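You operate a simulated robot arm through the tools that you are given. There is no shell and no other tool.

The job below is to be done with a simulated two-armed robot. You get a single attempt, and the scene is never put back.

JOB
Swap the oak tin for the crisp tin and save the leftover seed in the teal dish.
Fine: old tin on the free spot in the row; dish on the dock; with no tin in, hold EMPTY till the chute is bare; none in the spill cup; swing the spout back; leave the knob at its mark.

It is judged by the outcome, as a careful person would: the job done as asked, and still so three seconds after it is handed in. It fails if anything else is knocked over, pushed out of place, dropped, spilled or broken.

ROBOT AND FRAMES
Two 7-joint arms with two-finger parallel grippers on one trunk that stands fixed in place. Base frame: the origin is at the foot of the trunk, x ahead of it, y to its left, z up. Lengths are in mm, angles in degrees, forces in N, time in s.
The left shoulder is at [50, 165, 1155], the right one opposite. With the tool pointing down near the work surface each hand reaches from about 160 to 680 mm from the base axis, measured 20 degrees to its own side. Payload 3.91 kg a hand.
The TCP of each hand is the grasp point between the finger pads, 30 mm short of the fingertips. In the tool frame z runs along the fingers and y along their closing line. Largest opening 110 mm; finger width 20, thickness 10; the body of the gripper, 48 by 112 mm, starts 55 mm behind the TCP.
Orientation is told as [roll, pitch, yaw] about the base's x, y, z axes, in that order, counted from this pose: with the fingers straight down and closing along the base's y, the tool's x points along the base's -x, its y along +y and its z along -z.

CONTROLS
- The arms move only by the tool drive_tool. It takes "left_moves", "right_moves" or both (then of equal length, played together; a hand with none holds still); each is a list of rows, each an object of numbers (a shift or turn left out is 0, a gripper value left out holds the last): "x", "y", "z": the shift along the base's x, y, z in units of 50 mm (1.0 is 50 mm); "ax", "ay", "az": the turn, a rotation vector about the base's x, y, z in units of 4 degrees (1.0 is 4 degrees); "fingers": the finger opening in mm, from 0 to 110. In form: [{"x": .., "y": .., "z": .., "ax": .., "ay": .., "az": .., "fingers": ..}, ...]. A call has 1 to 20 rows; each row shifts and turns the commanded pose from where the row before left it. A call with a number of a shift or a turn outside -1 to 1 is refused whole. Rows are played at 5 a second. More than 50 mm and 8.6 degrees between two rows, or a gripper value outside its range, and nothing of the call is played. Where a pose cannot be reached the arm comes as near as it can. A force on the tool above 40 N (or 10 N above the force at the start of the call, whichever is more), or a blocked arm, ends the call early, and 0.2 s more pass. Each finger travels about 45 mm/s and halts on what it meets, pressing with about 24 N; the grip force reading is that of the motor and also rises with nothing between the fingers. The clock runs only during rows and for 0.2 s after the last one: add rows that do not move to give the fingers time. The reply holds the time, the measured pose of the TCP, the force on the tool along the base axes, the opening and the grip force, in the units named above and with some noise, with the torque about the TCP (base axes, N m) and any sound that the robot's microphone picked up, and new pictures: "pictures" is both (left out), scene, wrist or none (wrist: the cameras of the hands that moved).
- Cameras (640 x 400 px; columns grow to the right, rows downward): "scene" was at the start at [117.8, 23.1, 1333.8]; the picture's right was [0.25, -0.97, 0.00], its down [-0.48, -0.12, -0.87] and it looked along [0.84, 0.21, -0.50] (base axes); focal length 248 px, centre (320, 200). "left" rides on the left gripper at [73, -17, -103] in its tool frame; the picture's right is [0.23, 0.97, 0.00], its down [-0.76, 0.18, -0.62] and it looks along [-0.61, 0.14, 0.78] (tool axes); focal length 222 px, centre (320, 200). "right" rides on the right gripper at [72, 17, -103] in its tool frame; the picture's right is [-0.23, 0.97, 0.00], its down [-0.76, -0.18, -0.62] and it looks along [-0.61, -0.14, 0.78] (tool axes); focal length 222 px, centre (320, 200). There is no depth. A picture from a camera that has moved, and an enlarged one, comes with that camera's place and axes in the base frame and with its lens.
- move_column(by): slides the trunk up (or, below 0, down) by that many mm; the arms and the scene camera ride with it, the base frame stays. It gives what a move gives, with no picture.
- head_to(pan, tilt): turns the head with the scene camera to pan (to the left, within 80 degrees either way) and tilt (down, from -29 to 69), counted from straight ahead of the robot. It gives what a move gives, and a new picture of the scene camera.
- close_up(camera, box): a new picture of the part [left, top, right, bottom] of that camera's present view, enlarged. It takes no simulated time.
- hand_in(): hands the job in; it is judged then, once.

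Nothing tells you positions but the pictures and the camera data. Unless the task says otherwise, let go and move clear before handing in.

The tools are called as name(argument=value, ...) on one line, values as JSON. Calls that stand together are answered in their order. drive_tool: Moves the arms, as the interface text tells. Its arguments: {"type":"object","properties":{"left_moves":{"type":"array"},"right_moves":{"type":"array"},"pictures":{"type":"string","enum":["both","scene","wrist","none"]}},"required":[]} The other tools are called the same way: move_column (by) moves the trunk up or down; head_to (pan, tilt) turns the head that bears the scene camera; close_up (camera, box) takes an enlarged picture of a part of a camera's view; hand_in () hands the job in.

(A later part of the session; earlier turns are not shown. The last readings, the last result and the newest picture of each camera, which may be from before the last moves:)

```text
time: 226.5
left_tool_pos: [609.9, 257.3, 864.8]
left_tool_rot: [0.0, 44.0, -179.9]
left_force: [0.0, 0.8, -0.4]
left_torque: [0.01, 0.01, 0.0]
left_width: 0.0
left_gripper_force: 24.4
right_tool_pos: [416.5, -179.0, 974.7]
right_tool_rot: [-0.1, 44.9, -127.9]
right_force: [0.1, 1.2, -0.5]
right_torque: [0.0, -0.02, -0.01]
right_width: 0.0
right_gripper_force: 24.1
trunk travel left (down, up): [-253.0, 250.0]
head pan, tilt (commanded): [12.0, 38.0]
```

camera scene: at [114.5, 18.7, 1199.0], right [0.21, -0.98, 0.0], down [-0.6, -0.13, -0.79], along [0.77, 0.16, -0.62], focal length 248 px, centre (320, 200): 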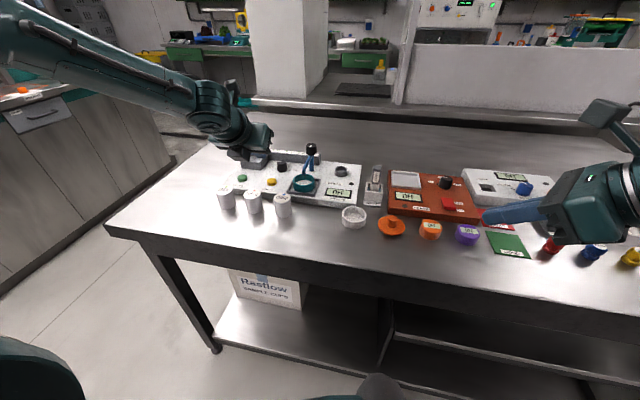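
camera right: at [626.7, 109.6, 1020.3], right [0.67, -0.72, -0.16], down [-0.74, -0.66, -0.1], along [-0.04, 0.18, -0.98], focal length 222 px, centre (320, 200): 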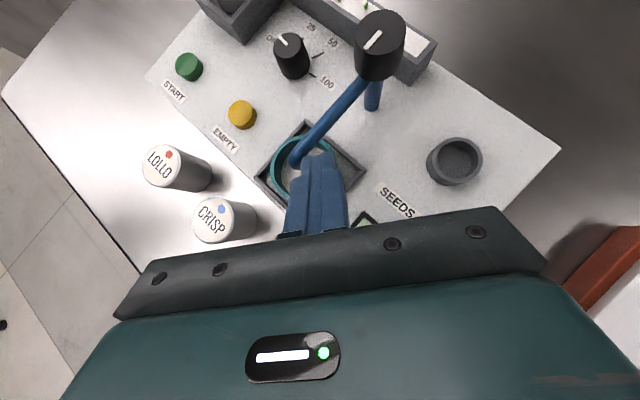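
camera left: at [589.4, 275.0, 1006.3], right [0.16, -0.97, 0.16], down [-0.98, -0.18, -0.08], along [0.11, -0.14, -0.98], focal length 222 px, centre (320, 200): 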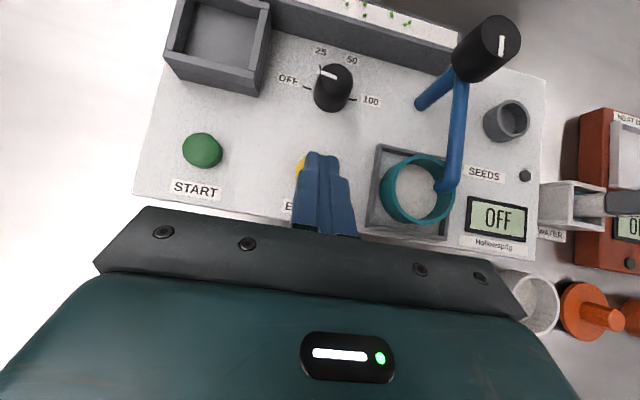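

No contact yet. I'll continue.

drive_tool(left_moves=[{"z": -0.04}, {}], pictures="none")

drive_tool(left_moves=[{"z": -0.03}, {}], pictures="none")

drive_tool(left_moves=[{"z": -0.03}, {}], pictures="both")

close_up(camera="scene", box=[230, 150, 310, 200])

```text
time: 227.1
left_tool_pos: [608.3, 258.0, 863.8]
left_tool_rot: [-0.1, 43.9, -179.9]
left_force: [0.2, -0.7, -0.1]
left_torque: [0.01, 0.0, 0.04]
left_width: 0.0
left_gripper_force: 23.6
right_tool_pos: [416.5, -178.3, 975.1]
right_tool_rot: [-0.1, 45.0, -127.8]
right_force: [0.2, 0.6, 0.4]
right_torque: [0.0, 0.0, 0.03]
right_width: 0.2
right_gripper_force: 24.0
trunk travel left (down, up): [-253.0, 250.0]
head pan, tilt (commanded): [12.0, 38.0]
```

```text
time: 227.7
left_tool_pos: [609.9, 258.2, 861.7]
left_tool_rot: [0.1, 44.0, -180.0]
left_force: [-0.5, 0.4, 0.6]
left_torque: [0.03, 0.02, -0.01]
left_width: 0.3
left_gripper_force: 23.6
right_tool_pos: [415.5, -179.8, 976.2]
right_tool_rot: [-0.1, 45.0, -128.0]
right_force: [0.3, -0.5, 0.1]
right_torque: [0.0, -0.01, 0.0]
right_width: 0.0
right_gripper_force: 24.0
trunk travel left (down, up): [-253.0, 250.0]
head pan, tilt (commanded): [12.0, 38.0]
```

```text
time: 228.3
left_tool_pos: [608.5, 257.8, 860.0]
left_tool_rot: [0.1, 44.1, -180.0]
left_force: [0.7, 0.7, -0.1]
left_torque: [-0.05, 0.02, -0.01]
left_width: 0.0
left_gripper_force: 24.0
right_tool_pos: [417.1, -179.5, 974.7]
right_tool_rot: [-0.2, 45.0, -127.9]
right_force: [-0.1, -0.1, 0.6]
right_torque: [-0.02, -0.01, 0.0]
right_width: 0.0
right_gripper_force: 24.1
trunk travel left (down, up): [-253.0, 250.0]
head pan, tilt (commanded): [12.0, 38.0]
camera scene: at [114.5, 18.8, 1199.0], right [0.21, -0.98, 0.0], down [-0.6, -0.13, -0.79], along [0.77, 0.16, -0.62], focal length 248 px, centre (320, 200)
camera left: at [589.6, 275.2, 986.0], right [0.16, -0.97, 0.16], down [-0.98, -0.18, -0.08], along [0.11, -0.14, -0.98], focal length 222 px, centre (320, 200)
```

scene: 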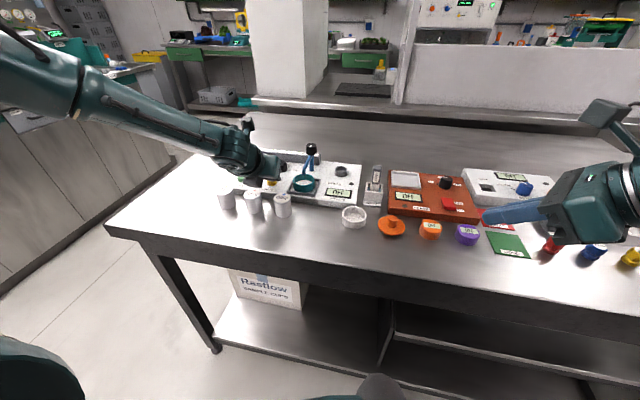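
left: 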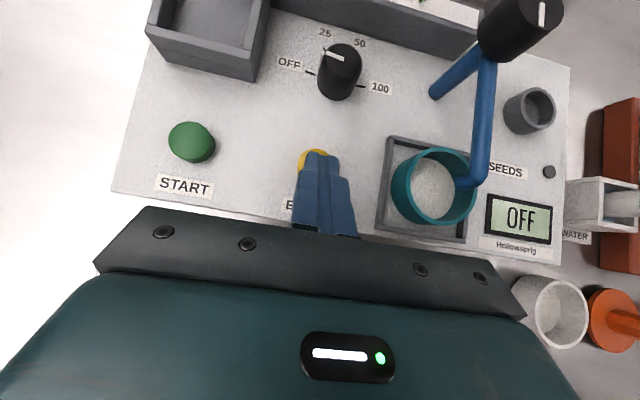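

```text
8.00 times, centred on (270, 175) of scene
camera zoom: at [114.5, 18.8, 1199.0], right [0.21, -0.98, 0.0], down [-0.6, -0.13, -0.79], along [0.77, 0.16, -0.62], focal length 1986 px, centre (720, 400)
```

zoom: 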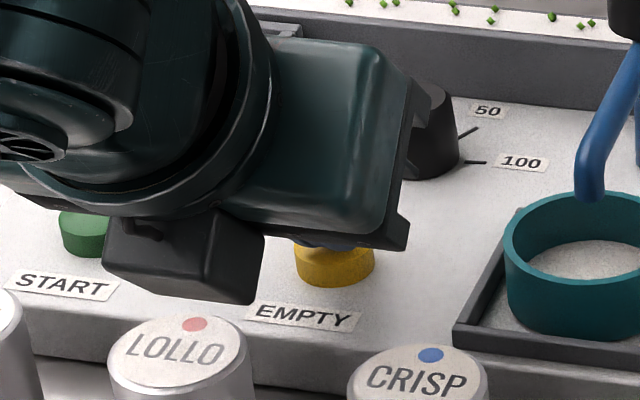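

The fingertip is a little toward the near side of the button. I'll shift 5 mm forward and continue down gently.

drive_tool(left_moves=[{"x": 0.1}, {"z": -0.03}, {}], pictures="none")

drive_tool(left_moves=[{"z": -0.03}, {}], pictures="none")

```text
time: 229.1
left_tool_pos: [615.3, 257.8, 860.1]
left_tool_rot: [0.0, 44.1, -180.0]
left_force: [1.2, 0.1, 0.3]
left_torque: [0.01, 0.03, -0.01]
left_width: 0.4
left_gripper_force: 24.3
right_tool_pos: [416.2, -179.3, 976.1]
right_tool_rot: [-0.1, 45.0, -127.9]
right_force: [0.0, -0.2, -0.6]
right_torque: [0.03, -0.02, 0.01]
right_width: 0.1
right_gripper_force: 24.4
trunk travel left (down, up): [-253.0, 250.0]
head pan, tilt (commanded): [12.0, 38.0]
```

```text
time: 229.7
left_tool_pos: [614.5, 259.1, 858.2]
left_tool_rot: [-0.1, 43.9, -180.0]
left_force: [0.0, -0.2, 0.4]
left_torque: [-0.03, -0.02, -0.04]
left_width: 0.1
left_gripper_force: 23.8
right_tool_pos: [415.9, -179.2, 975.1]
right_tool_rot: [-0.1, 45.0, -127.9]
right_force: [-0.3, 0.4, -0.6]
right_torque: [-0.03, 0.02, 0.0]
right_width: 0.0
right_gripper_force: 23.7
trunk travel left (down, up): [-253.0, 250.0]
head pan, tilt (commanded): [12.0, 38.0]
heard: click
```

I heard a click as the button went down. I'll press a little further, hold, and watch the chute.

drive_tool(left_moves=[{"z": -0.02}, {}, {}, {}, {}], pictures="both")

close_up(camera="scene", box=[230, 130, 390, 230])

close_up(camera="left", box=[280, 0, 560, 240])

```text
time: 230.9
left_tool_pos: [615.7, 258.2, 856.9]
left_tool_rot: [-0.1, 44.1, -180.0]
left_force: [-0.1, -0.2, 2.0]
left_torque: [0.0, -0.05, 0.01]
left_width: 0.0
left_gripper_force: 24.3
right_tool_pos: [416.5, -178.0, 975.3]
right_tool_rot: [-0.1, 45.0, -127.9]
right_force: [-0.3, -0.2, -0.5]
right_torque: [-0.03, 0.0, -0.01]
right_width: 0.2
right_gripper_force: 24.0
trunk travel left (down, up): [-253.0, 250.0]
head pan, tilt (commanded): [12.0, 38.0]
camera scene: at [114.4, 18.7, 1199.0], right [0.21, -0.98, 0.0], down [-0.6, -0.13, -0.79], along [0.77, 0.16, -0.62], focal length 248 px, centre (320, 200)
camera left: at [594.7, 275.2, 982.7], right [0.16, -0.97, 0.16], down [-0.98, -0.18, -0.08], along [0.11, -0.14, -0.98], focal length 222 px, centre (320, 200)
```

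scene: 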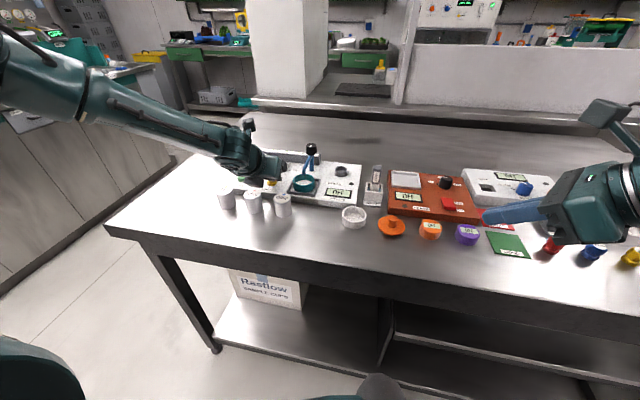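
left: 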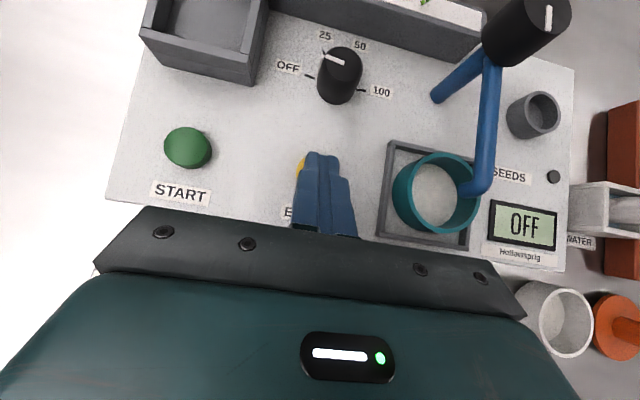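

```text
4.00 times, centred on (310, 180) of scene
camera zoom: at [114.4, 18.7, 1199.0], right [0.21, -0.98, 0.0], down [-0.6, -0.13, -0.79], along [0.77, 0.16, -0.62], focal length 993 px, centre (360, 280)
```

zoom: 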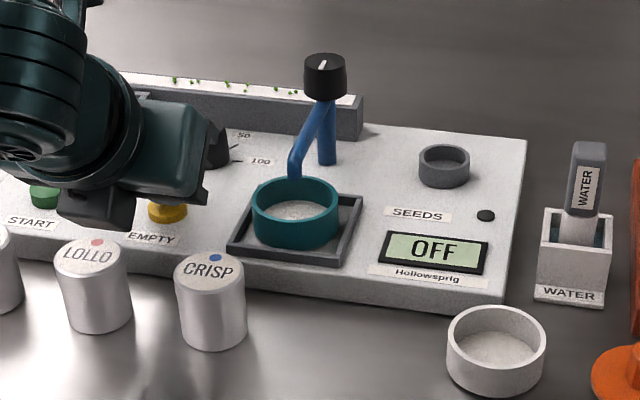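

```text
1.67 times, centred on (420, 120) of left
camera zoom: at [594.7, 275.2, 982.7], right [0.16, -0.97, 0.16], down [-0.98, -0.18, -0.08], along [0.11, -0.14, -0.98], focal length 370 px, centre (153, 333)
```

zoom: 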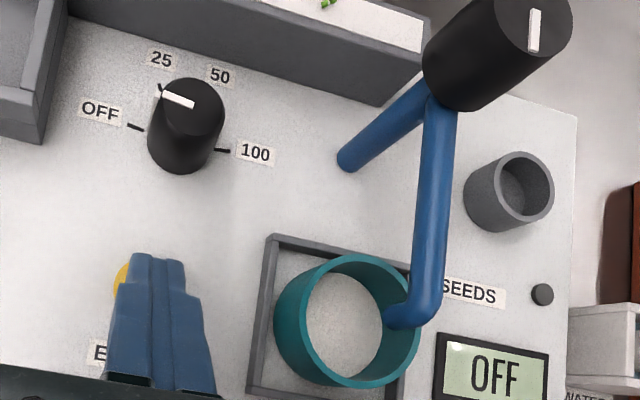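

Held one second so far. I'll zoom on the chute and the dish, and keep holding.

close_up(camera="scene", box=[250, 140, 330, 190])

drive_tool(left_moves=[{"z": -0.02}, {}, {}, {}, {}, {}, {}, {}, {}, {}], pictures="none")

close_up(camera="scene", box=[250, 140, 330, 190])

```text
8.00 times, centred on (290, 165) of scene
camera zoom: at [114.4, 18.7, 1199.0], right [0.21, -0.98, 0.0], down [-0.6, -0.13, -0.79], along [0.77, 0.16, -0.62], focal length 1986 px, centre (560, 480)
```

zoom: 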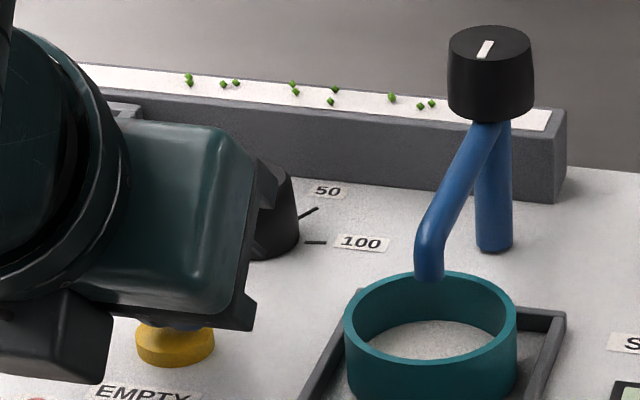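

```text
time: 233.1
left_tool_pos: [614.8, 257.8, 856.9]
left_tool_rot: [0.0, 44.0, -180.0]
left_force: [0.1, -0.5, 2.0]
left_torque: [0.0, -0.09, 0.02]
left_width: 0.0
left_gripper_force: 23.9
right_tool_pos: [415.7, -178.8, 975.4]
right_tool_rot: [0.0, 44.9, -127.9]
right_force: [-0.4, -0.5, 0.6]
right_torque: [-0.01, -0.02, 0.01]
right_width: 0.0
right_gripper_force: 24.0
trunk travel left (down, up): [-253.0, 250.0]
head pan, tilt (commanded): [12.0, 38.0]
```

```text
8.00 times, centred on (290, 165) of scene
camera zoom: at [114.3, 18.7, 1199.0], right [0.21, -0.98, 0.0], down [-0.6, -0.13, -0.79], along [0.77, 0.16, -0.62], focal length 1986 px, centre (560, 480)
```

zoom: 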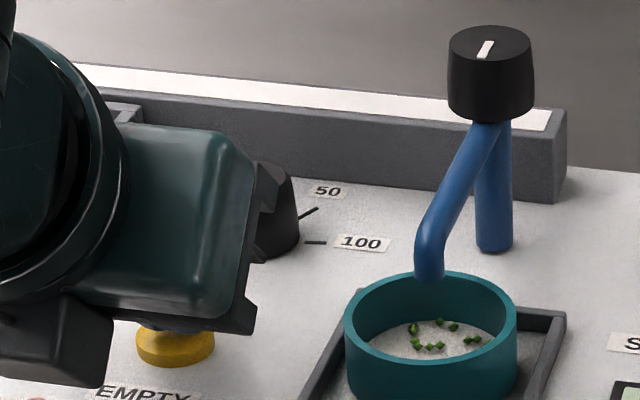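

The seeds are dropping into the teal dish and the visible chute looks bare. I'll hold two more seconds to be sure, then check.

drive_tool(left_moves=[{}, {}, {}, {}, {}, {}, {}, {}, {}, {}, {}, {}], pictures="wrist")

close_up(camera="scene", box=[250, 140, 330, 190])

close_up(camera="scene", box=[320, 150, 368, 180])

```text
time: 235.7
left_tool_pos: [615.3, 258.4, 856.5]
left_tool_rot: [0.0, 44.0, -180.1]
left_force: [0.0, -0.3, 2.6]
left_torque: [0.0, -0.02, 0.0]
left_width: 0.0
left_gripper_force: 24.5
right_tool_pos: [416.7, -178.9, 976.1]
right_tool_rot: [-0.1, 45.0, -127.9]
right_force: [-0.9, -0.1, -0.3]
right_torque: [-0.04, -0.01, -0.01]
right_width: 0.0
right_gripper_force: 23.8
trunk travel left (down, up): [-253.0, 250.0]
head pan, tilt (commanded): [12.0, 38.0]
camera left: at [594.2, 275.0, 981.8], right [0.16, -0.97, 0.16], down [-0.98, -0.18, -0.08], along [0.11, -0.14, -0.98], focal length 222 px, centre (320, 200)
```

left: 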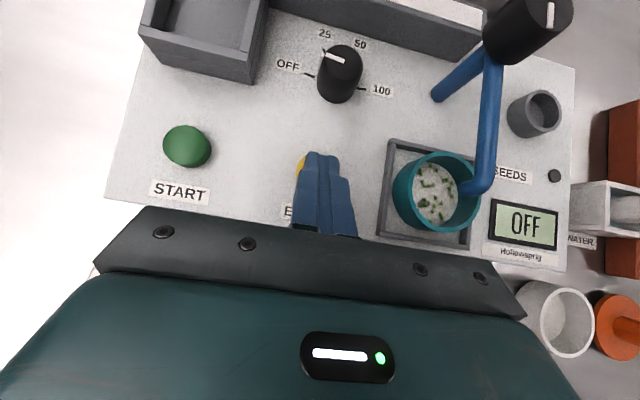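

```text
8.00 times, centred on (290, 165) of scene
camera zoom: at [114.2, 18.7, 1199.0], right [0.21, -0.98, 0.0], down [-0.6, -0.13, -0.79], along [0.77, 0.16, -0.62], focal length 1986 px, centre (560, 480)
```

zoom: 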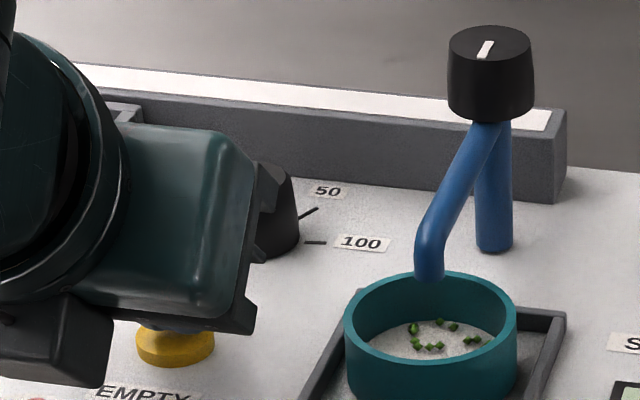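

```text
13.33 times, centred on (344, 165) of scene
camera zoom: at [114.2, 18.7, 1199.0], right [0.21, -0.98, 0.0], down [-0.6, -0.13, -0.79], along [0.77, 0.16, -0.62], focal length 3310 px, centre (0, 667)
```

zoom: 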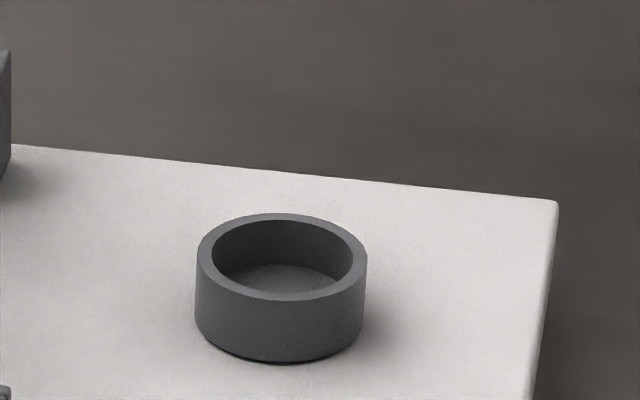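

The dish holds the seeds and the spill cup is empty. I'll release the button and rise to view the whole chute.

drive_tool(left_moves=[{"z": 0.3}, {"z": 0.8}, {"z": 0.8}, {"x": -0.4}, {}], pictures="wrist")

close_up(camera="left", box=[170, 0, 490, 200])

close_up(camera="scene", box=[220, 130, 380, 230])

```text
time: 236.9
left_tool_pos: [593.4, 259.0, 951.3]
left_tool_rot: [0.0, 43.9, -179.9]
left_force: [-0.1, 0.3, -0.2]
left_torque: [-0.03, 0.01, 0.04]
left_width: 0.0
left_gripper_force: 24.0
right_tool_pos: [417.1, -179.0, 976.3]
right_tool_rot: [-0.2, 44.9, -127.9]
right_force: [-0.6, -0.3, -0.5]
right_torque: [0.01, -0.01, -0.03]
right_width: 0.0
right_gripper_force: 24.2
trunk travel left (down, up): [-253.0, 250.0]
head pan, tilt (commanded): [12.0, 38.0]
camera left: at [573.6, 275.8, 1076.9], right [0.16, -0.97, 0.16], down [-0.98, -0.18, -0.08], along [0.11, -0.14, -0.98], focal length 222 px, centre (320, 200)
```

left: 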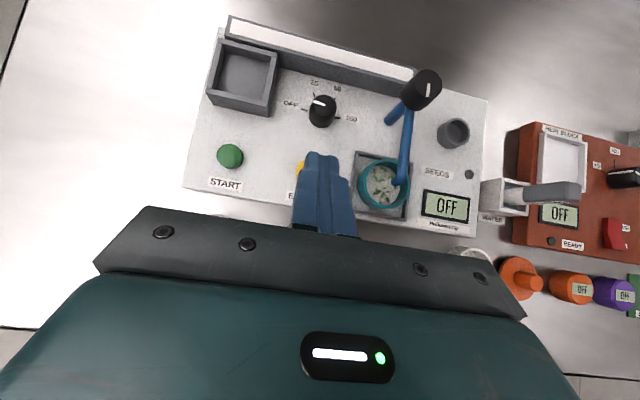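

```text
2.00 times, centred on (330, 100) of left
camera zoom: at [573.6, 275.8, 1076.9], right [0.16, -0.97, 0.16], down [-0.98, -0.18, -0.08], along [0.11, -0.14, -0.98], focal length 444 px, centre (300, 400)
```

zoom: 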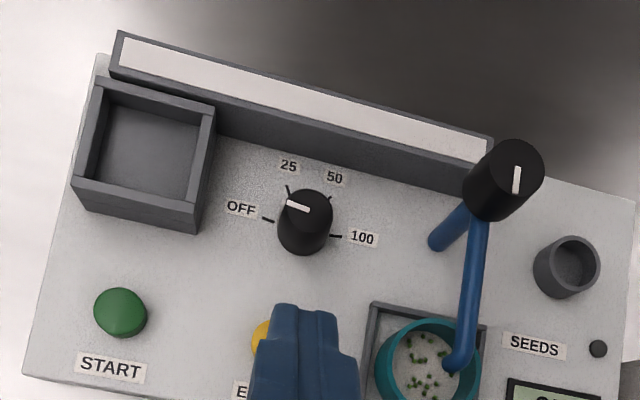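

```text
4.00 times, centred on (300, 180) of scene
camera zoom: at [114.4, 18.8, 1199.0], right [0.21, -0.98, 0.0], down [-0.6, -0.13, -0.79], along [0.77, 0.16, -0.62], focal length 993 px, centre (400, 280)
```

zoom: 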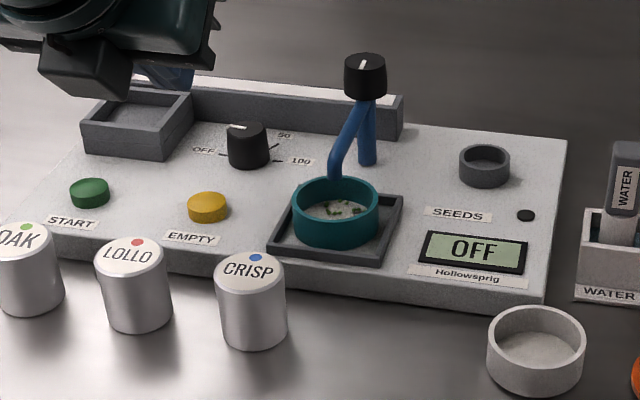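

The chute is completely bare and the hopper is empty. Next comes the crisp tin, so I'll move the left hand above it with the fingers open.

drive_tool(left_moves=[{"x": -0.57, "y": -0.58, "fingers": 62}, {"x": -0.57, "y": -0.58}, {"z": -0.5}, {}], pictures="both")

close_up(camera="left", box=[200, 90, 440, 240])

```text
time: 237.9
left_tool_pos: [537.7, 199.4, 927.4]
left_tool_rot: [0.0, 43.9, -180.0]
left_force: [0.1, 0.7, -1.3]
left_torque: [0.01, 0.02, 0.01]
left_width: 62.0
left_gripper_force: 0.1
right_tool_pos: [415.3, -179.1, 975.1]
right_tool_rot: [-0.2, 44.8, -127.9]
right_force: [0.7, 0.1, -0.7]
right_torque: [-0.01, 0.01, 0.02]
right_width: 0.2
right_gripper_force: 23.9
trunk travel left (down, up): [-253.0, 250.0]
head pan, tilt (commanded): [12.0, 38.0]
camera scene: at [114.7, 18.8, 1199.0], right [0.21, -0.98, 0.0], down [-0.6, -0.13, -0.79], along [0.77, 0.16, -0.62], focal length 248 px, centre (320, 200)
camera left: at [517.5, 216.3, 1051.1], right [0.16, -0.97, 0.16], down [-0.98, -0.18, -0.08], along [0.11, -0.14, -0.98], focal length 222 px, centre (320, 200)
```

scene: 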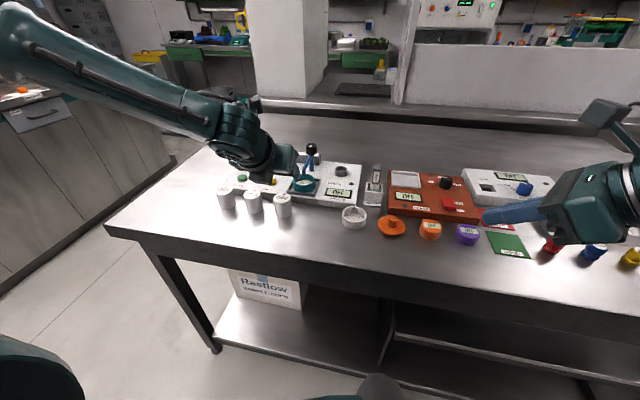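
left: 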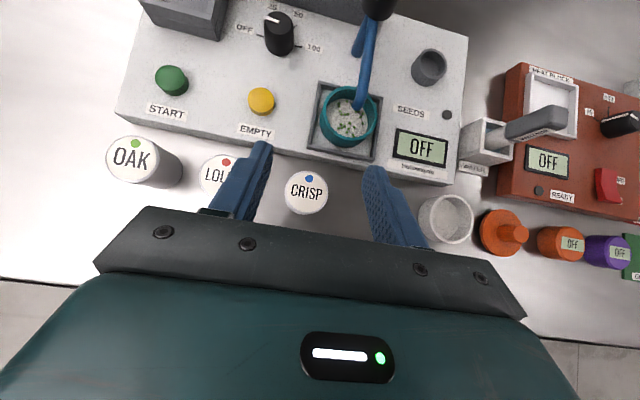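

```text
2.67 times, centred on (320, 165) of left
camera zoom: at [517.5, 216.3, 1051.1], right [0.16, -0.97, 0.16], down [-0.98, -0.18, -0.08], along [0.11, -0.14, -0.98], focal length 592 px, centre (320, 293)
```

zoom: 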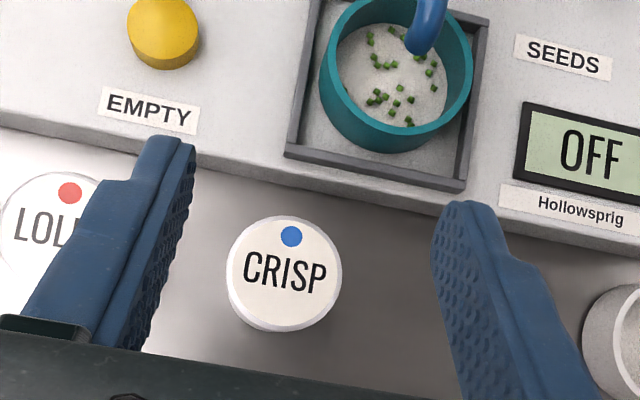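

The crisp tin is at about (544, 200.5), centred between the fingers. I'll lower around it and check before closing.

drive_tool(left_moves=[{"x": -0.02, "y": 0.02, "z": -0.6}, {"z": -0.5}, {"z": -0.3}, {}], pictures="wrist")

close_up(camera="left", box=[200, 90, 440, 240])

close_up(camera="scene", box=[210, 160, 338, 240])

```text
time: 238.9
left_tool_pos: [537.2, 201.5, 855.4]
left_tool_rot: [0.0, 44.0, -180.0]
left_force: [-0.8, 0.2, 0.1]
left_torque: [-0.01, 0.01, -0.01]
left_width: 62.0
left_gripper_force: 0.1
right_tool_pos: [416.3, -179.7, 973.9]
right_tool_rot: [-0.2, 44.9, -127.9]
right_force: [0.2, 0.7, -0.7]
right_torque: [0.0, 0.01, -0.03]
right_width: 0.0
right_gripper_force: 24.3
trunk travel left (down, up): [-253.0, 250.0]
head pan, tilt (commanded): [12.0, 38.0]
camera left: at [517.2, 217.6, 980.5], right [0.16, -0.97, 0.16], down [-0.98, -0.18, -0.08], along [0.11, -0.14, -0.98], focal length 222 px, centre (320, 200)
```

left: 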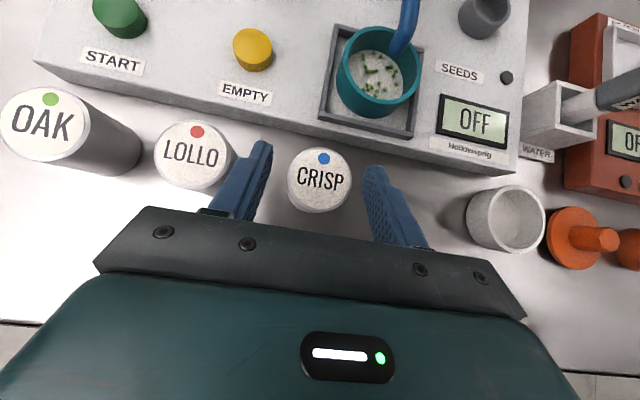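

```text
2.67 times, centred on (320, 165) of left
camera zoom: at [517.2, 217.6, 980.5], right [0.16, -0.97, 0.16], down [-0.98, -0.18, -0.08], along [0.11, -0.14, -0.98], focal length 592 px, centre (320, 293)
```

zoom: 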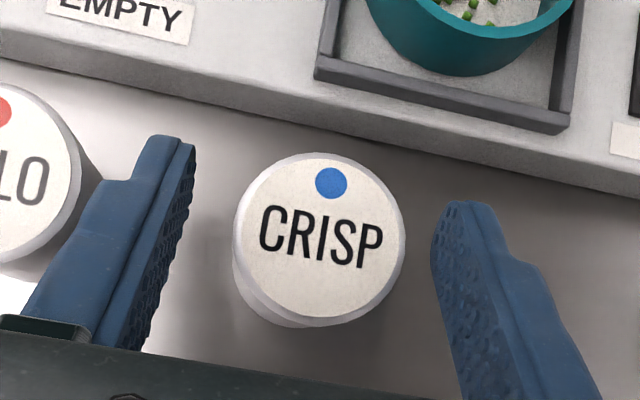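

```text
5.00 times, centred on (274, 200) of scene
camera zoom: at [114.6, 18.8, 1199.0], right [0.21, -0.98, 0.0], down [-0.6, -0.13, -0.79], along [0.77, 0.16, -0.62], focal length 1241 px, centre (550, 200)
```

zoom: 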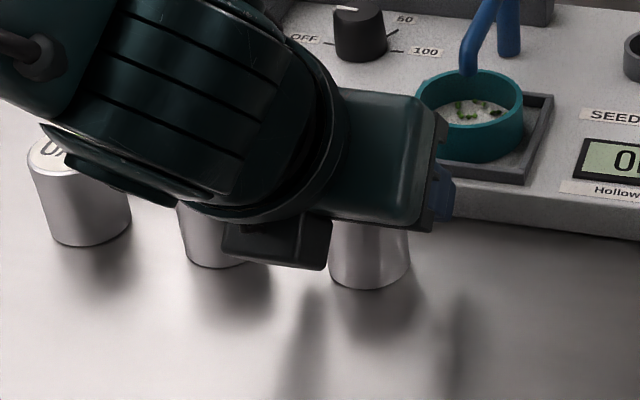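

I'll shift 1.5 mm back so the tin sits in the grip just as the oak tin did, lower the last 9 mm, and close.

drive_tool(left_moves=[{"x": -0.03, "z": -0.1}, {"z": -0.08}, {"fingers": 52}, {"fingers": 46}, {"fingers": 41}, {"fingers": 38}, {"fingers": 36}, {}], pictures="wrist")

close_up(camera="left", box=[200, 90, 440, 240])

```text
time: 240.7
left_tool_pos: [535.4, 200.8, 846.1]
left_tool_rot: [0.1, 44.0, -180.0]
left_force: [0.2, -0.4, 0.4]
left_torque: [-0.02, -0.03, -0.04]
left_width: 39.7
left_gripper_force: 24.2
right_tool_pos: [416.6, -179.0, 976.7]
right_tool_rot: [-0.1, 44.9, -127.8]
right_force: [0.1, 1.0, 0.8]
right_torque: [0.0, -0.02, 0.03]
right_width: 0.0
right_gripper_force: 24.1
trunk travel left (down, up): [-253.0, 250.0]
head pan, tilt (commanded): [12.0, 38.0]
camera left: at [515.6, 217.4, 972.4], right [0.16, -0.97, 0.16], down [-0.98, -0.18, -0.08], along [0.11, -0.14, -0.98], focal length 222 px, centre (320, 200)
```

left: 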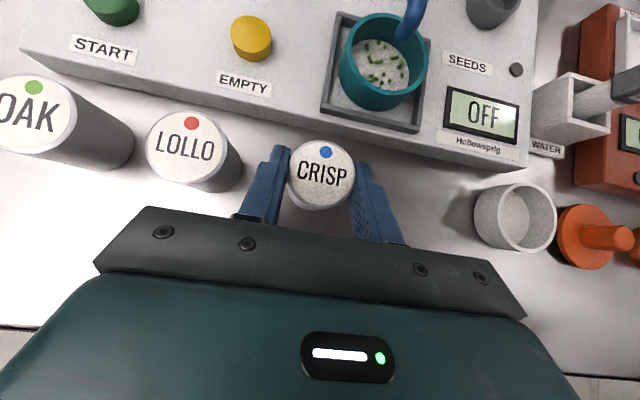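

```text
2.67 times, centred on (320, 165) of left
camera zoom: at [515.6, 217.4, 972.4], right [0.16, -0.97, 0.16], down [-0.98, -0.18, -0.08], along [0.11, -0.14, -0.98], focal length 592 px, centre (320, 293)
```

zoom: 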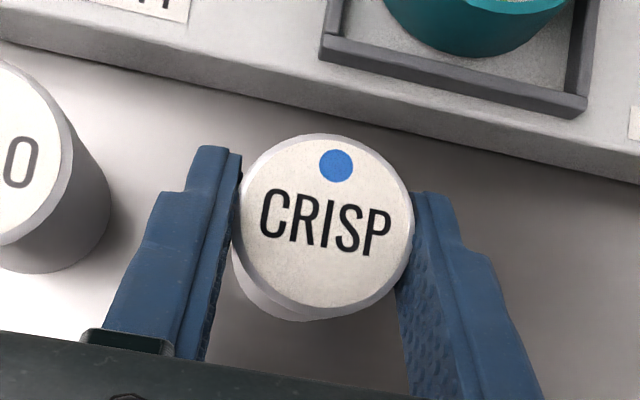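

The crisp tin is held exactly as the oak tin was. I'll lift it, carry it over the row, and then forward above the hopper.

drive_tool(left_moves=[{"z": 0.3}, {"z": 0.8}, {"z": 0.82}, {"y": 0.96}, {"y": 0.96}, {"y": 0.97}, {"x": 0.84}, {"x": 0.84}, {"x": 0.84}, {"x": 0.86}, {}, {}], pictures="both")

close_up(camera="left", box=[200, 90, 440, 240])

close_up(camera="scene", box=[200, 100, 328, 180])

```text
time: 243.3
left_tool_pos: [703.8, 347.5, 943.9]
left_tool_rot: [0.0, 44.0, -180.0]
left_force: [0.1, 0.4, -0.8]
left_torque: [0.03, 0.02, 0.01]
left_width: 39.6
left_gripper_force: 24.0
right_tool_pos: [416.6, -179.1, 974.9]
right_tool_rot: [0.0, 45.0, -127.9]
right_force: [0.5, -0.4, 0.2]
right_torque: [0.01, 0.0, -0.01]
right_width: 0.2
right_gripper_force: 24.1
trunk travel left (down, up): [-253.0, 250.0]
head pan, tilt (commanded): [12.0, 38.0]
camera scene: at [114.5, 18.9, 1199.0], right [0.21, -0.98, 0.0], down [-0.6, -0.13, -0.79], along [0.77, 0.16, -0.62], focal length 248 px, centre (320, 200)
camera left: at [683.9, 364.7, 1069.2], right [0.16, -0.97, 0.16], down [-0.98, -0.18, -0.08], along [0.11, -0.14, -0.98], focal length 222 px, centre (320, 200)
```

scene: 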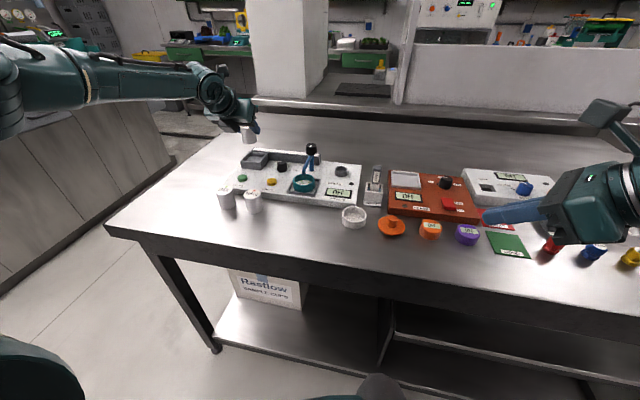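
left: 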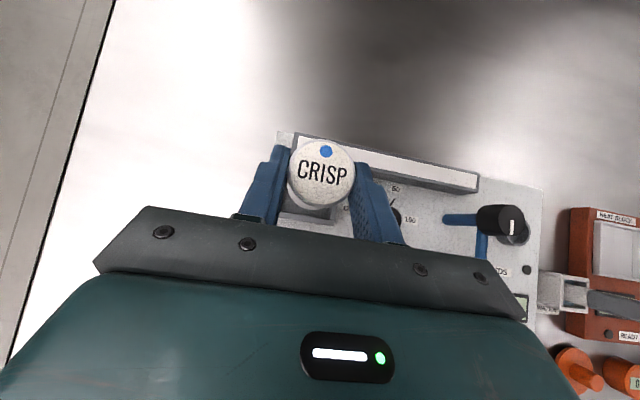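

```text
2.67 times, centred on (320, 165) of left
camera zoom: at [683.9, 364.7, 1069.2], right [0.16, -0.97, 0.16], down [-0.98, -0.18, -0.08], along [0.11, -0.14, -0.98], focal length 592 px, centre (320, 293)
```

zoom: 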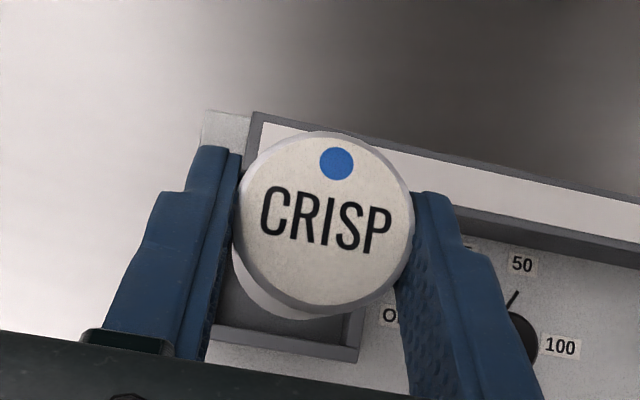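

```text
5.00 times, centred on (264, 140) of scene
camera zoom: at [114.5, 18.9, 1199.0], right [0.21, -0.98, 0.0], down [-0.6, -0.13, -0.79], along [0.77, 0.16, -0.62], focal length 1241 px, centre (600, 500)
```

zoom: 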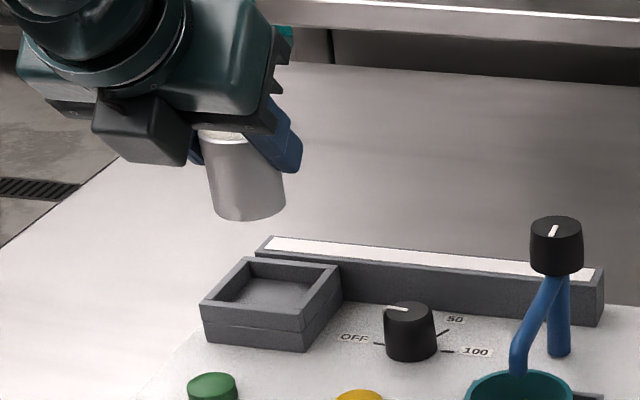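

The view matches the one when oak was lifted from here, so the tin is over the hopper. I'll lower to just above the rim and check.

drive_tool(left_moves=[{"z": -0.5}, {"z": -0.4}, {}], pictures="wrist")

close_up(camera="left", box=[200, 90, 440, 240])

close_up(camera="scene", box=[200, 115, 296, 175])

```text
time: 244.1
left_tool_pos: [704.6, 347.3, 897.8]
left_tool_rot: [0.0, 44.0, -179.9]
left_force: [0.0, -0.1, -0.9]
left_torque: [-0.03, -0.02, 0.01]
left_width: 39.8
left_gripper_force: 24.3
right_tool_pos: [416.3, -178.9, 976.3]
right_tool_rot: [-0.1, 44.9, -127.9]
right_force: [-0.1, 0.5, 0.1]
right_torque: [-0.03, -0.04, -0.04]
right_width: 0.1
right_gripper_force: 23.7
trunk travel left (down, up): [-253.0, 250.0]
head pan, tilt (commanded): [12.0, 38.0]
camera left: at [684.3, 363.0, 1023.3], right [0.16, -0.97, 0.16], down [-0.98, -0.18, -0.08], along [0.11, -0.14, -0.98], focal length 222 px, centre (320, 200)
```

left: 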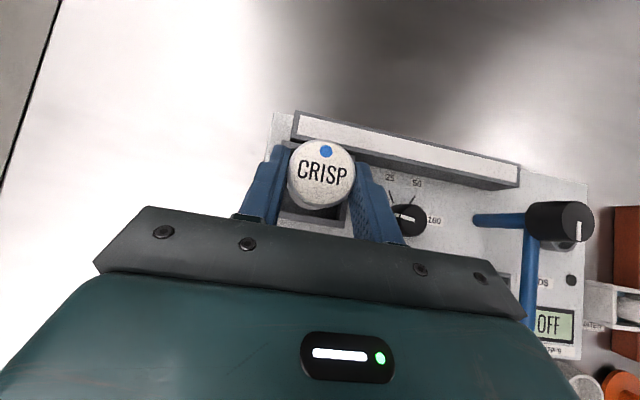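

```text
2.67 times, centred on (320, 165) of left
camera zoom: at [684.3, 363.0, 1023.3], right [0.16, -0.97, 0.16], down [-0.98, -0.18, -0.08], along [0.11, -0.14, -0.98], focal length 592 px, centre (320, 293)
```

zoom: 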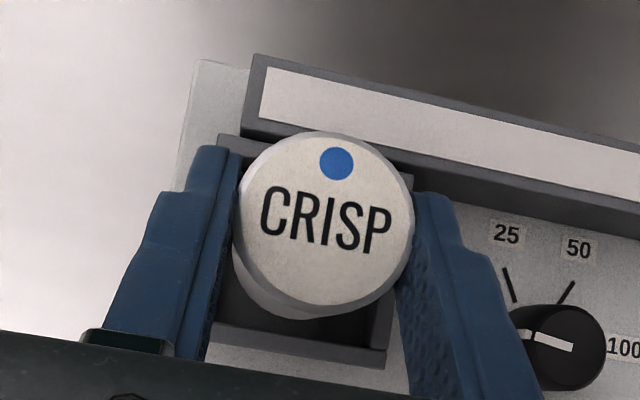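

```text
6.67 times, centred on (248, 145) of scene
camera zoom: at [114.6, 18.8, 1199.0], right [0.21, -0.98, 0.0], down [-0.6, -0.13, -0.79], along [0.77, 0.16, -0.62], focal length 1655 px, centre (800, 567)
```

zoom: 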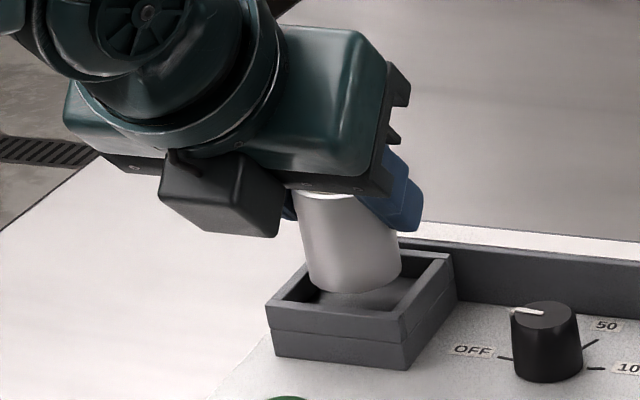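

The tin is about 2 mm left and 1 mm near of the hopper's centre. I'll correct that and lower it in gently.

drive_tool(left_moves=[{"x": 0.024, "y": -0.04}, {"z": -0.1}, {}], pictures="wrist")

close_up(camera="left", box=[200, 90, 440, 240])

close_up(camera="scene", box=[200, 115, 296, 175])

```text
time: 244.9
left_tool_pos: [705.8, 343.5, 893.6]
left_tool_rot: [0.0, 43.9, -180.0]
left_force: [-0.1, 0.6, -0.5]
left_torque: [-0.02, 0.01, 0.02]
left_width: 40.0
left_gripper_force: 24.5
right_tool_pos: [416.7, -179.1, 975.3]
right_tool_rot: [-0.1, 44.8, -127.8]
right_force: [-1.2, -1.1, 0.4]
right_torque: [0.01, 0.0, -0.01]
right_width: 0.0
right_gripper_force: 23.9
trunk travel left (down, up): [-253.0, 250.0]
head pan, tilt (commanded): [12.0, 38.0]
camera left: at [685.4, 360.5, 1018.5], right [0.16, -0.97, 0.16], down [-0.98, -0.18, -0.08], along [0.11, -0.14, -0.98], focal length 222 px, centre (320, 200)
```

left: 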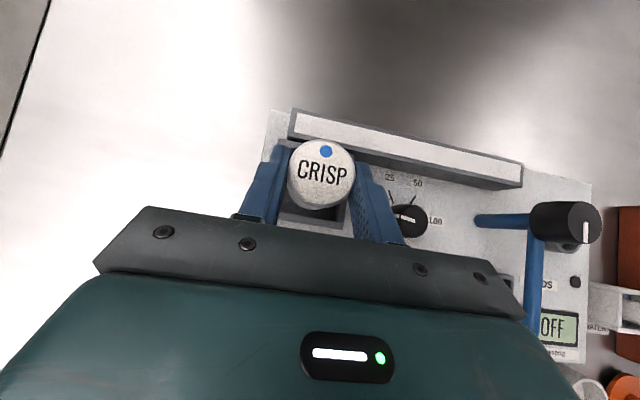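

```text
2.67 times, centred on (320, 165) of left
camera zoom: at [685.4, 360.5, 1018.5], right [0.16, -0.97, 0.16], down [-0.98, -0.18, -0.08], along [0.11, -0.14, -0.98], focal length 592 px, centre (320, 293)
```

zoom: 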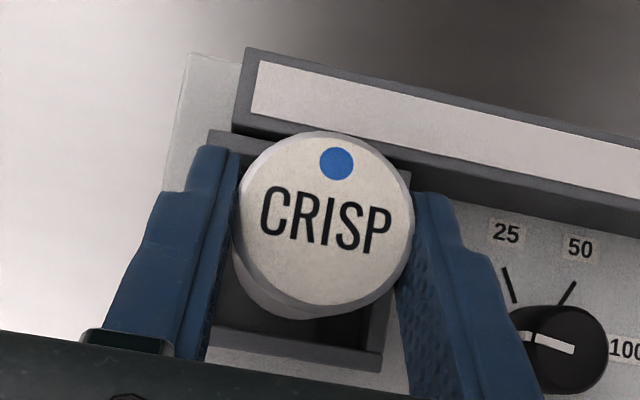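

```text
6.67 times, centred on (248, 145) of scene
camera zoom: at [114.6, 18.8, 1199.0], right [0.21, -0.98, 0.0], down [-0.6, -0.13, -0.79], along [0.77, 0.16, -0.62], focal length 1655 px, centre (800, 567)
```

zoom: 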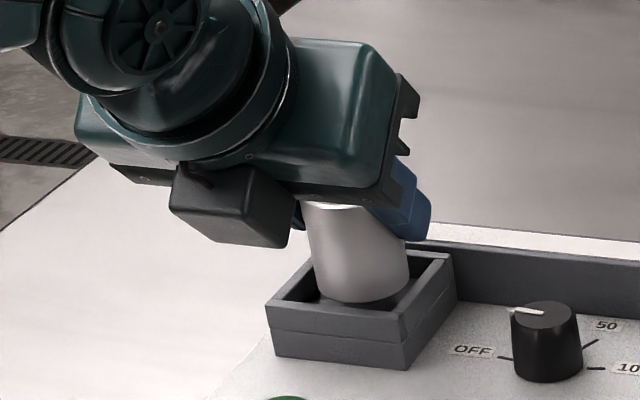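

It's now centred like oak was. I'll lower the rest in small steps, watching the force.

drive_tool(left_moves=[{"x": 0.014, "z": -0.06}, {"z": -0.04}, {}], pictures="none")

drive_tool(left_moves=[{"z": -0.04}, {}], pictures="none")

drive_tool(left_moves=[{"z": -0.03}, {}], pictures="none")

```text
time: 245.7
left_tool_pos: [706.6, 342.3, 888.1]
left_tool_rot: [0.0, 44.0, -179.9]
left_force: [-0.5, 0.2, -0.2]
left_torque: [-0.01, 0.02, 0.0]
left_width: 39.8
left_gripper_force: 24.4
right_tool_pos: [416.9, -179.8, 974.7]
right_tool_rot: [-0.1, 45.0, -127.9]
right_force: [-0.3, 0.5, 0.6]
right_torque: [-0.01, 0.0, -0.02]
right_width: 0.0
right_gripper_force: 24.4
trunk travel left (down, up): [-253.0, 250.0]
head pan, tilt (commanded): [12.0, 38.0]
```

```text
time: 246.3
left_tool_pos: [706.7, 344.1, 884.6]
left_tool_rot: [-0.1, 44.0, -180.0]
left_force: [0.7, -0.5, -0.8]
left_torque: [-0.02, -0.02, 0.0]
left_width: 40.0
left_gripper_force: 24.0
right_tool_pos: [416.8, -178.4, 976.2]
right_tool_rot: [0.0, 44.9, -127.8]
right_force: [0.0, -0.1, 0.1]
right_torque: [-0.02, 0.01, 0.01]
right_width: 0.0
right_gripper_force: 23.8
trunk travel left (down, up): [-253.0, 250.0]
head pan, tilt (commanded): [12.0, 38.0]
```

```text
time: 246.9
left_tool_pos: [705.6, 343.1, 883.8]
left_tool_rot: [0.1, 43.9, -180.0]
left_force: [0.7, 0.2, -1.3]
left_torque: [0.02, 0.0, -0.02]
left_width: 39.7
left_gripper_force: 24.1
right_tool_pos: [417.9, -180.0, 975.5]
right_tool_rot: [-0.1, 44.9, -127.9]
right_force: [0.3, -0.4, 0.1]
right_torque: [0.02, 0.04, -0.02]
right_width: 0.0
right_gripper_force: 24.2
trunk travel left (down, up): [-253.0, 250.0]
head pan, tilt (commanded): [12.0, 38.0]
```

drive_tool(left_moves=[{"z": -0.02}, {}], pictures="none")

drive_tool(left_moves=[{"z": -0.02}, {}], pictures="wrist")

close_up(camera="left", box=[200, 90, 440, 240])

close_up(camera="scene", box=[200, 115, 296, 175])

```text
time: 247.5
left_tool_pos: [705.4, 343.1, 883.2]
left_tool_rot: [0.0, 43.9, -180.0]
left_force: [-0.2, 0.1, -0.1]
left_torque: [0.0, -0.02, 0.0]
left_width: 39.8
left_gripper_force: 23.7
right_tool_pos: [416.5, -178.2, 975.2]
right_tool_rot: [-0.1, 45.0, -127.8]
right_force: [0.9, 0.7, 0.5]
right_torque: [0.02, -0.01, 0.0]
right_width: 0.2
right_gripper_force: 23.8
trunk travel left (down, up): [-253.0, 250.0]
head pan, tilt (commanded): [12.0, 38.0]
```

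```text
time: 248.1
left_tool_pos: [706.7, 342.8, 882.9]
left_tool_rot: [-0.1, 44.2, -180.0]
left_force: [1.1, 1.1, 2.6]
left_torque: [0.04, -0.01, 0.0]
left_width: 39.4
left_gripper_force: 24.3
right_tool_pos: [416.4, -179.6, 975.4]
right_tool_rot: [-0.1, 45.0, -128.0]
right_force: [-0.3, 0.0, -0.4]
right_torque: [-0.03, -0.01, 0.02]
right_width: 0.2
right_gripper_force: 24.1
trunk travel left (down, up): [-253.0, 250.0]
head pan, tilt (commanded): [12.0, 38.0]
camera left: at [685.9, 360.0, 1008.5], right [0.16, -0.97, 0.16], down [-0.98, -0.18, -0.08], along [0.11, -0.14, -0.98], focal length 222 px, centre (320, 200)
```

left: 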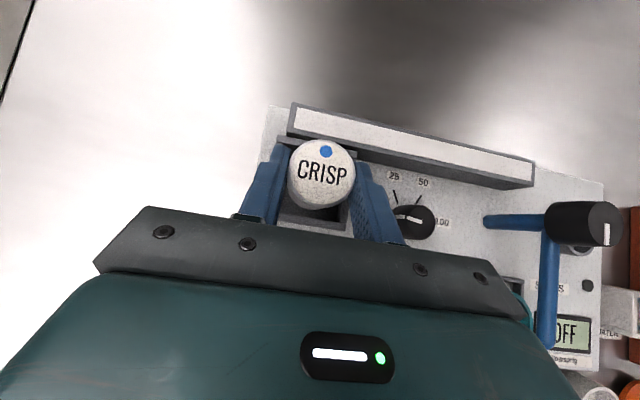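

```text
2.67 times, centred on (320, 165) of left
camera zoom: at [685.9, 360.0, 1008.5], right [0.16, -0.97, 0.16], down [-0.98, -0.18, -0.08], along [0.11, -0.14, -0.98], focal length 592 px, centre (320, 293)
```

zoom: 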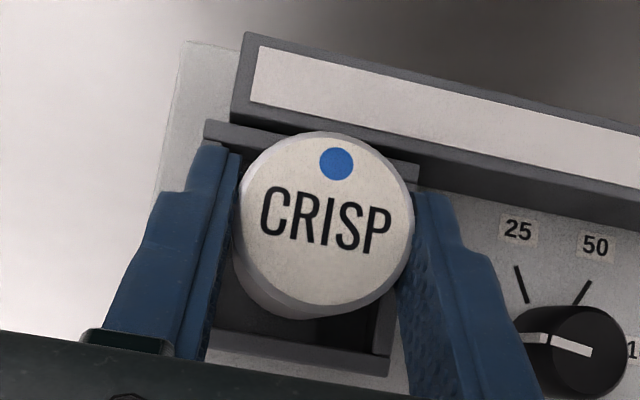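

```text
6.67 times, centred on (248, 145) of scene
camera zoom: at [114.3, 18.7, 1199.1], right [0.21, -0.98, 0.0], down [-0.6, -0.13, -0.79], along [0.77, 0.16, -0.62], focal length 1655 px, centre (800, 567)
```

zoom: 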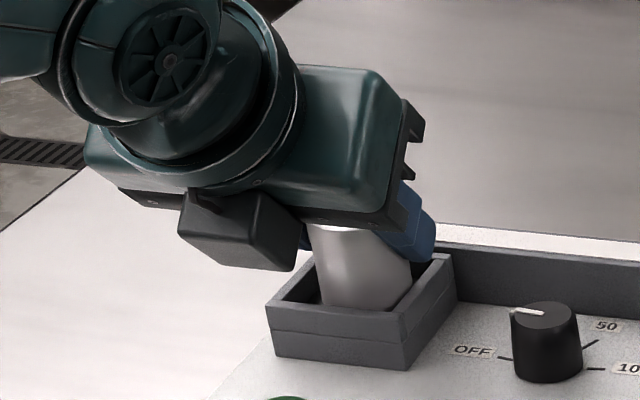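

It has seated at the same height as oak, about 2 mm to the right of where oak sat. I'll lift 1 mm, shift it 2 mm to centre it, and set it down again.

drive_tool(left_moves=[{"z": 0.05}, {"y": 0.042}, {"z": -0.03}, {}], pictures="none")

drive_tool(left_moves=[{"z": -0.03}, {}], pictures="wrist")

close_up(camera="left", box=[200, 90, 440, 240])

```text
time: 249.1
left_tool_pos: [707.2, 346.0, 883.4]
left_tool_rot: [0.0, 44.0, -179.9]
left_force: [-0.1, -0.4, -0.2]
left_torque: [-0.03, 0.0, -0.02]
left_width: 39.4
left_gripper_force: 24.0
right_tool_pos: [416.1, -178.7, 975.3]
right_tool_rot: [-0.2, 44.9, -127.8]
right_force: [-0.1, -0.6, 0.2]
right_torque: [0.03, -0.01, 0.01]
right_width: 0.1
right_gripper_force: 24.1
trunk travel left (down, up): [-253.0, 250.0]
head pan, tilt (commanded): [12.0, 38.0]
```

```text
time: 249.7
left_tool_pos: [706.4, 346.7, 883.4]
left_tool_rot: [0.0, 44.1, -180.1]
left_force: [-0.9, 0.0, 4.7]
left_torque: [0.03, 0.07, -0.04]
left_width: 39.7
left_gripper_force: 24.0
right_tool_pos: [416.8, -179.2, 975.6]
right_tool_rot: [0.0, 45.0, -127.9]
right_force: [-0.8, 0.4, 0.8]
right_torque: [-0.02, 0.02, -0.02]
right_width: 0.0
right_gripper_force: 23.4
trunk travel left (down, up): [-253.0, 250.0]
head pan, tilt (commanded): [12.0, 38.0]
camera left: at [685.8, 362.3, 1008.5], right [0.16, -0.97, 0.16], down [-0.98, -0.18, -0.08], along [0.11, -0.14, -0.98], focal length 222 px, centre (320, 200)
```

left: 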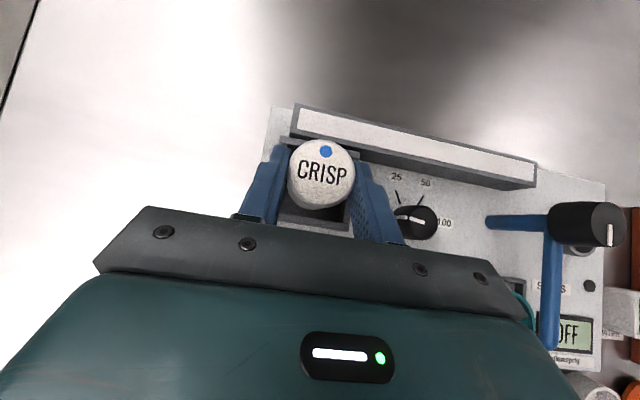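

```text
2.67 times, centred on (320, 165) of left
camera zoom: at [685.8, 362.3, 1008.5], right [0.16, -0.97, 0.16], down [-0.98, -0.18, -0.08], along [0.11, -0.14, -0.98], focal length 592 px, centre (320, 293)
```

zoom: 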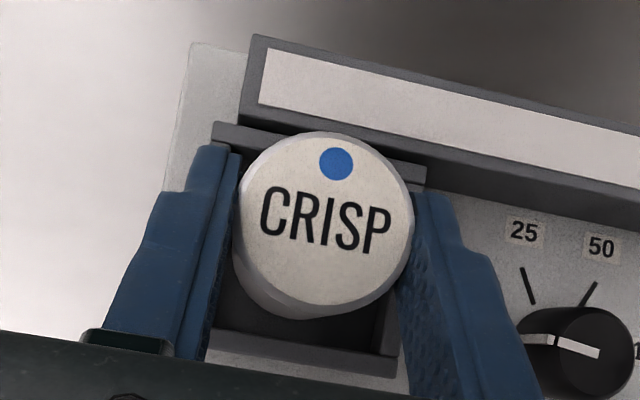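

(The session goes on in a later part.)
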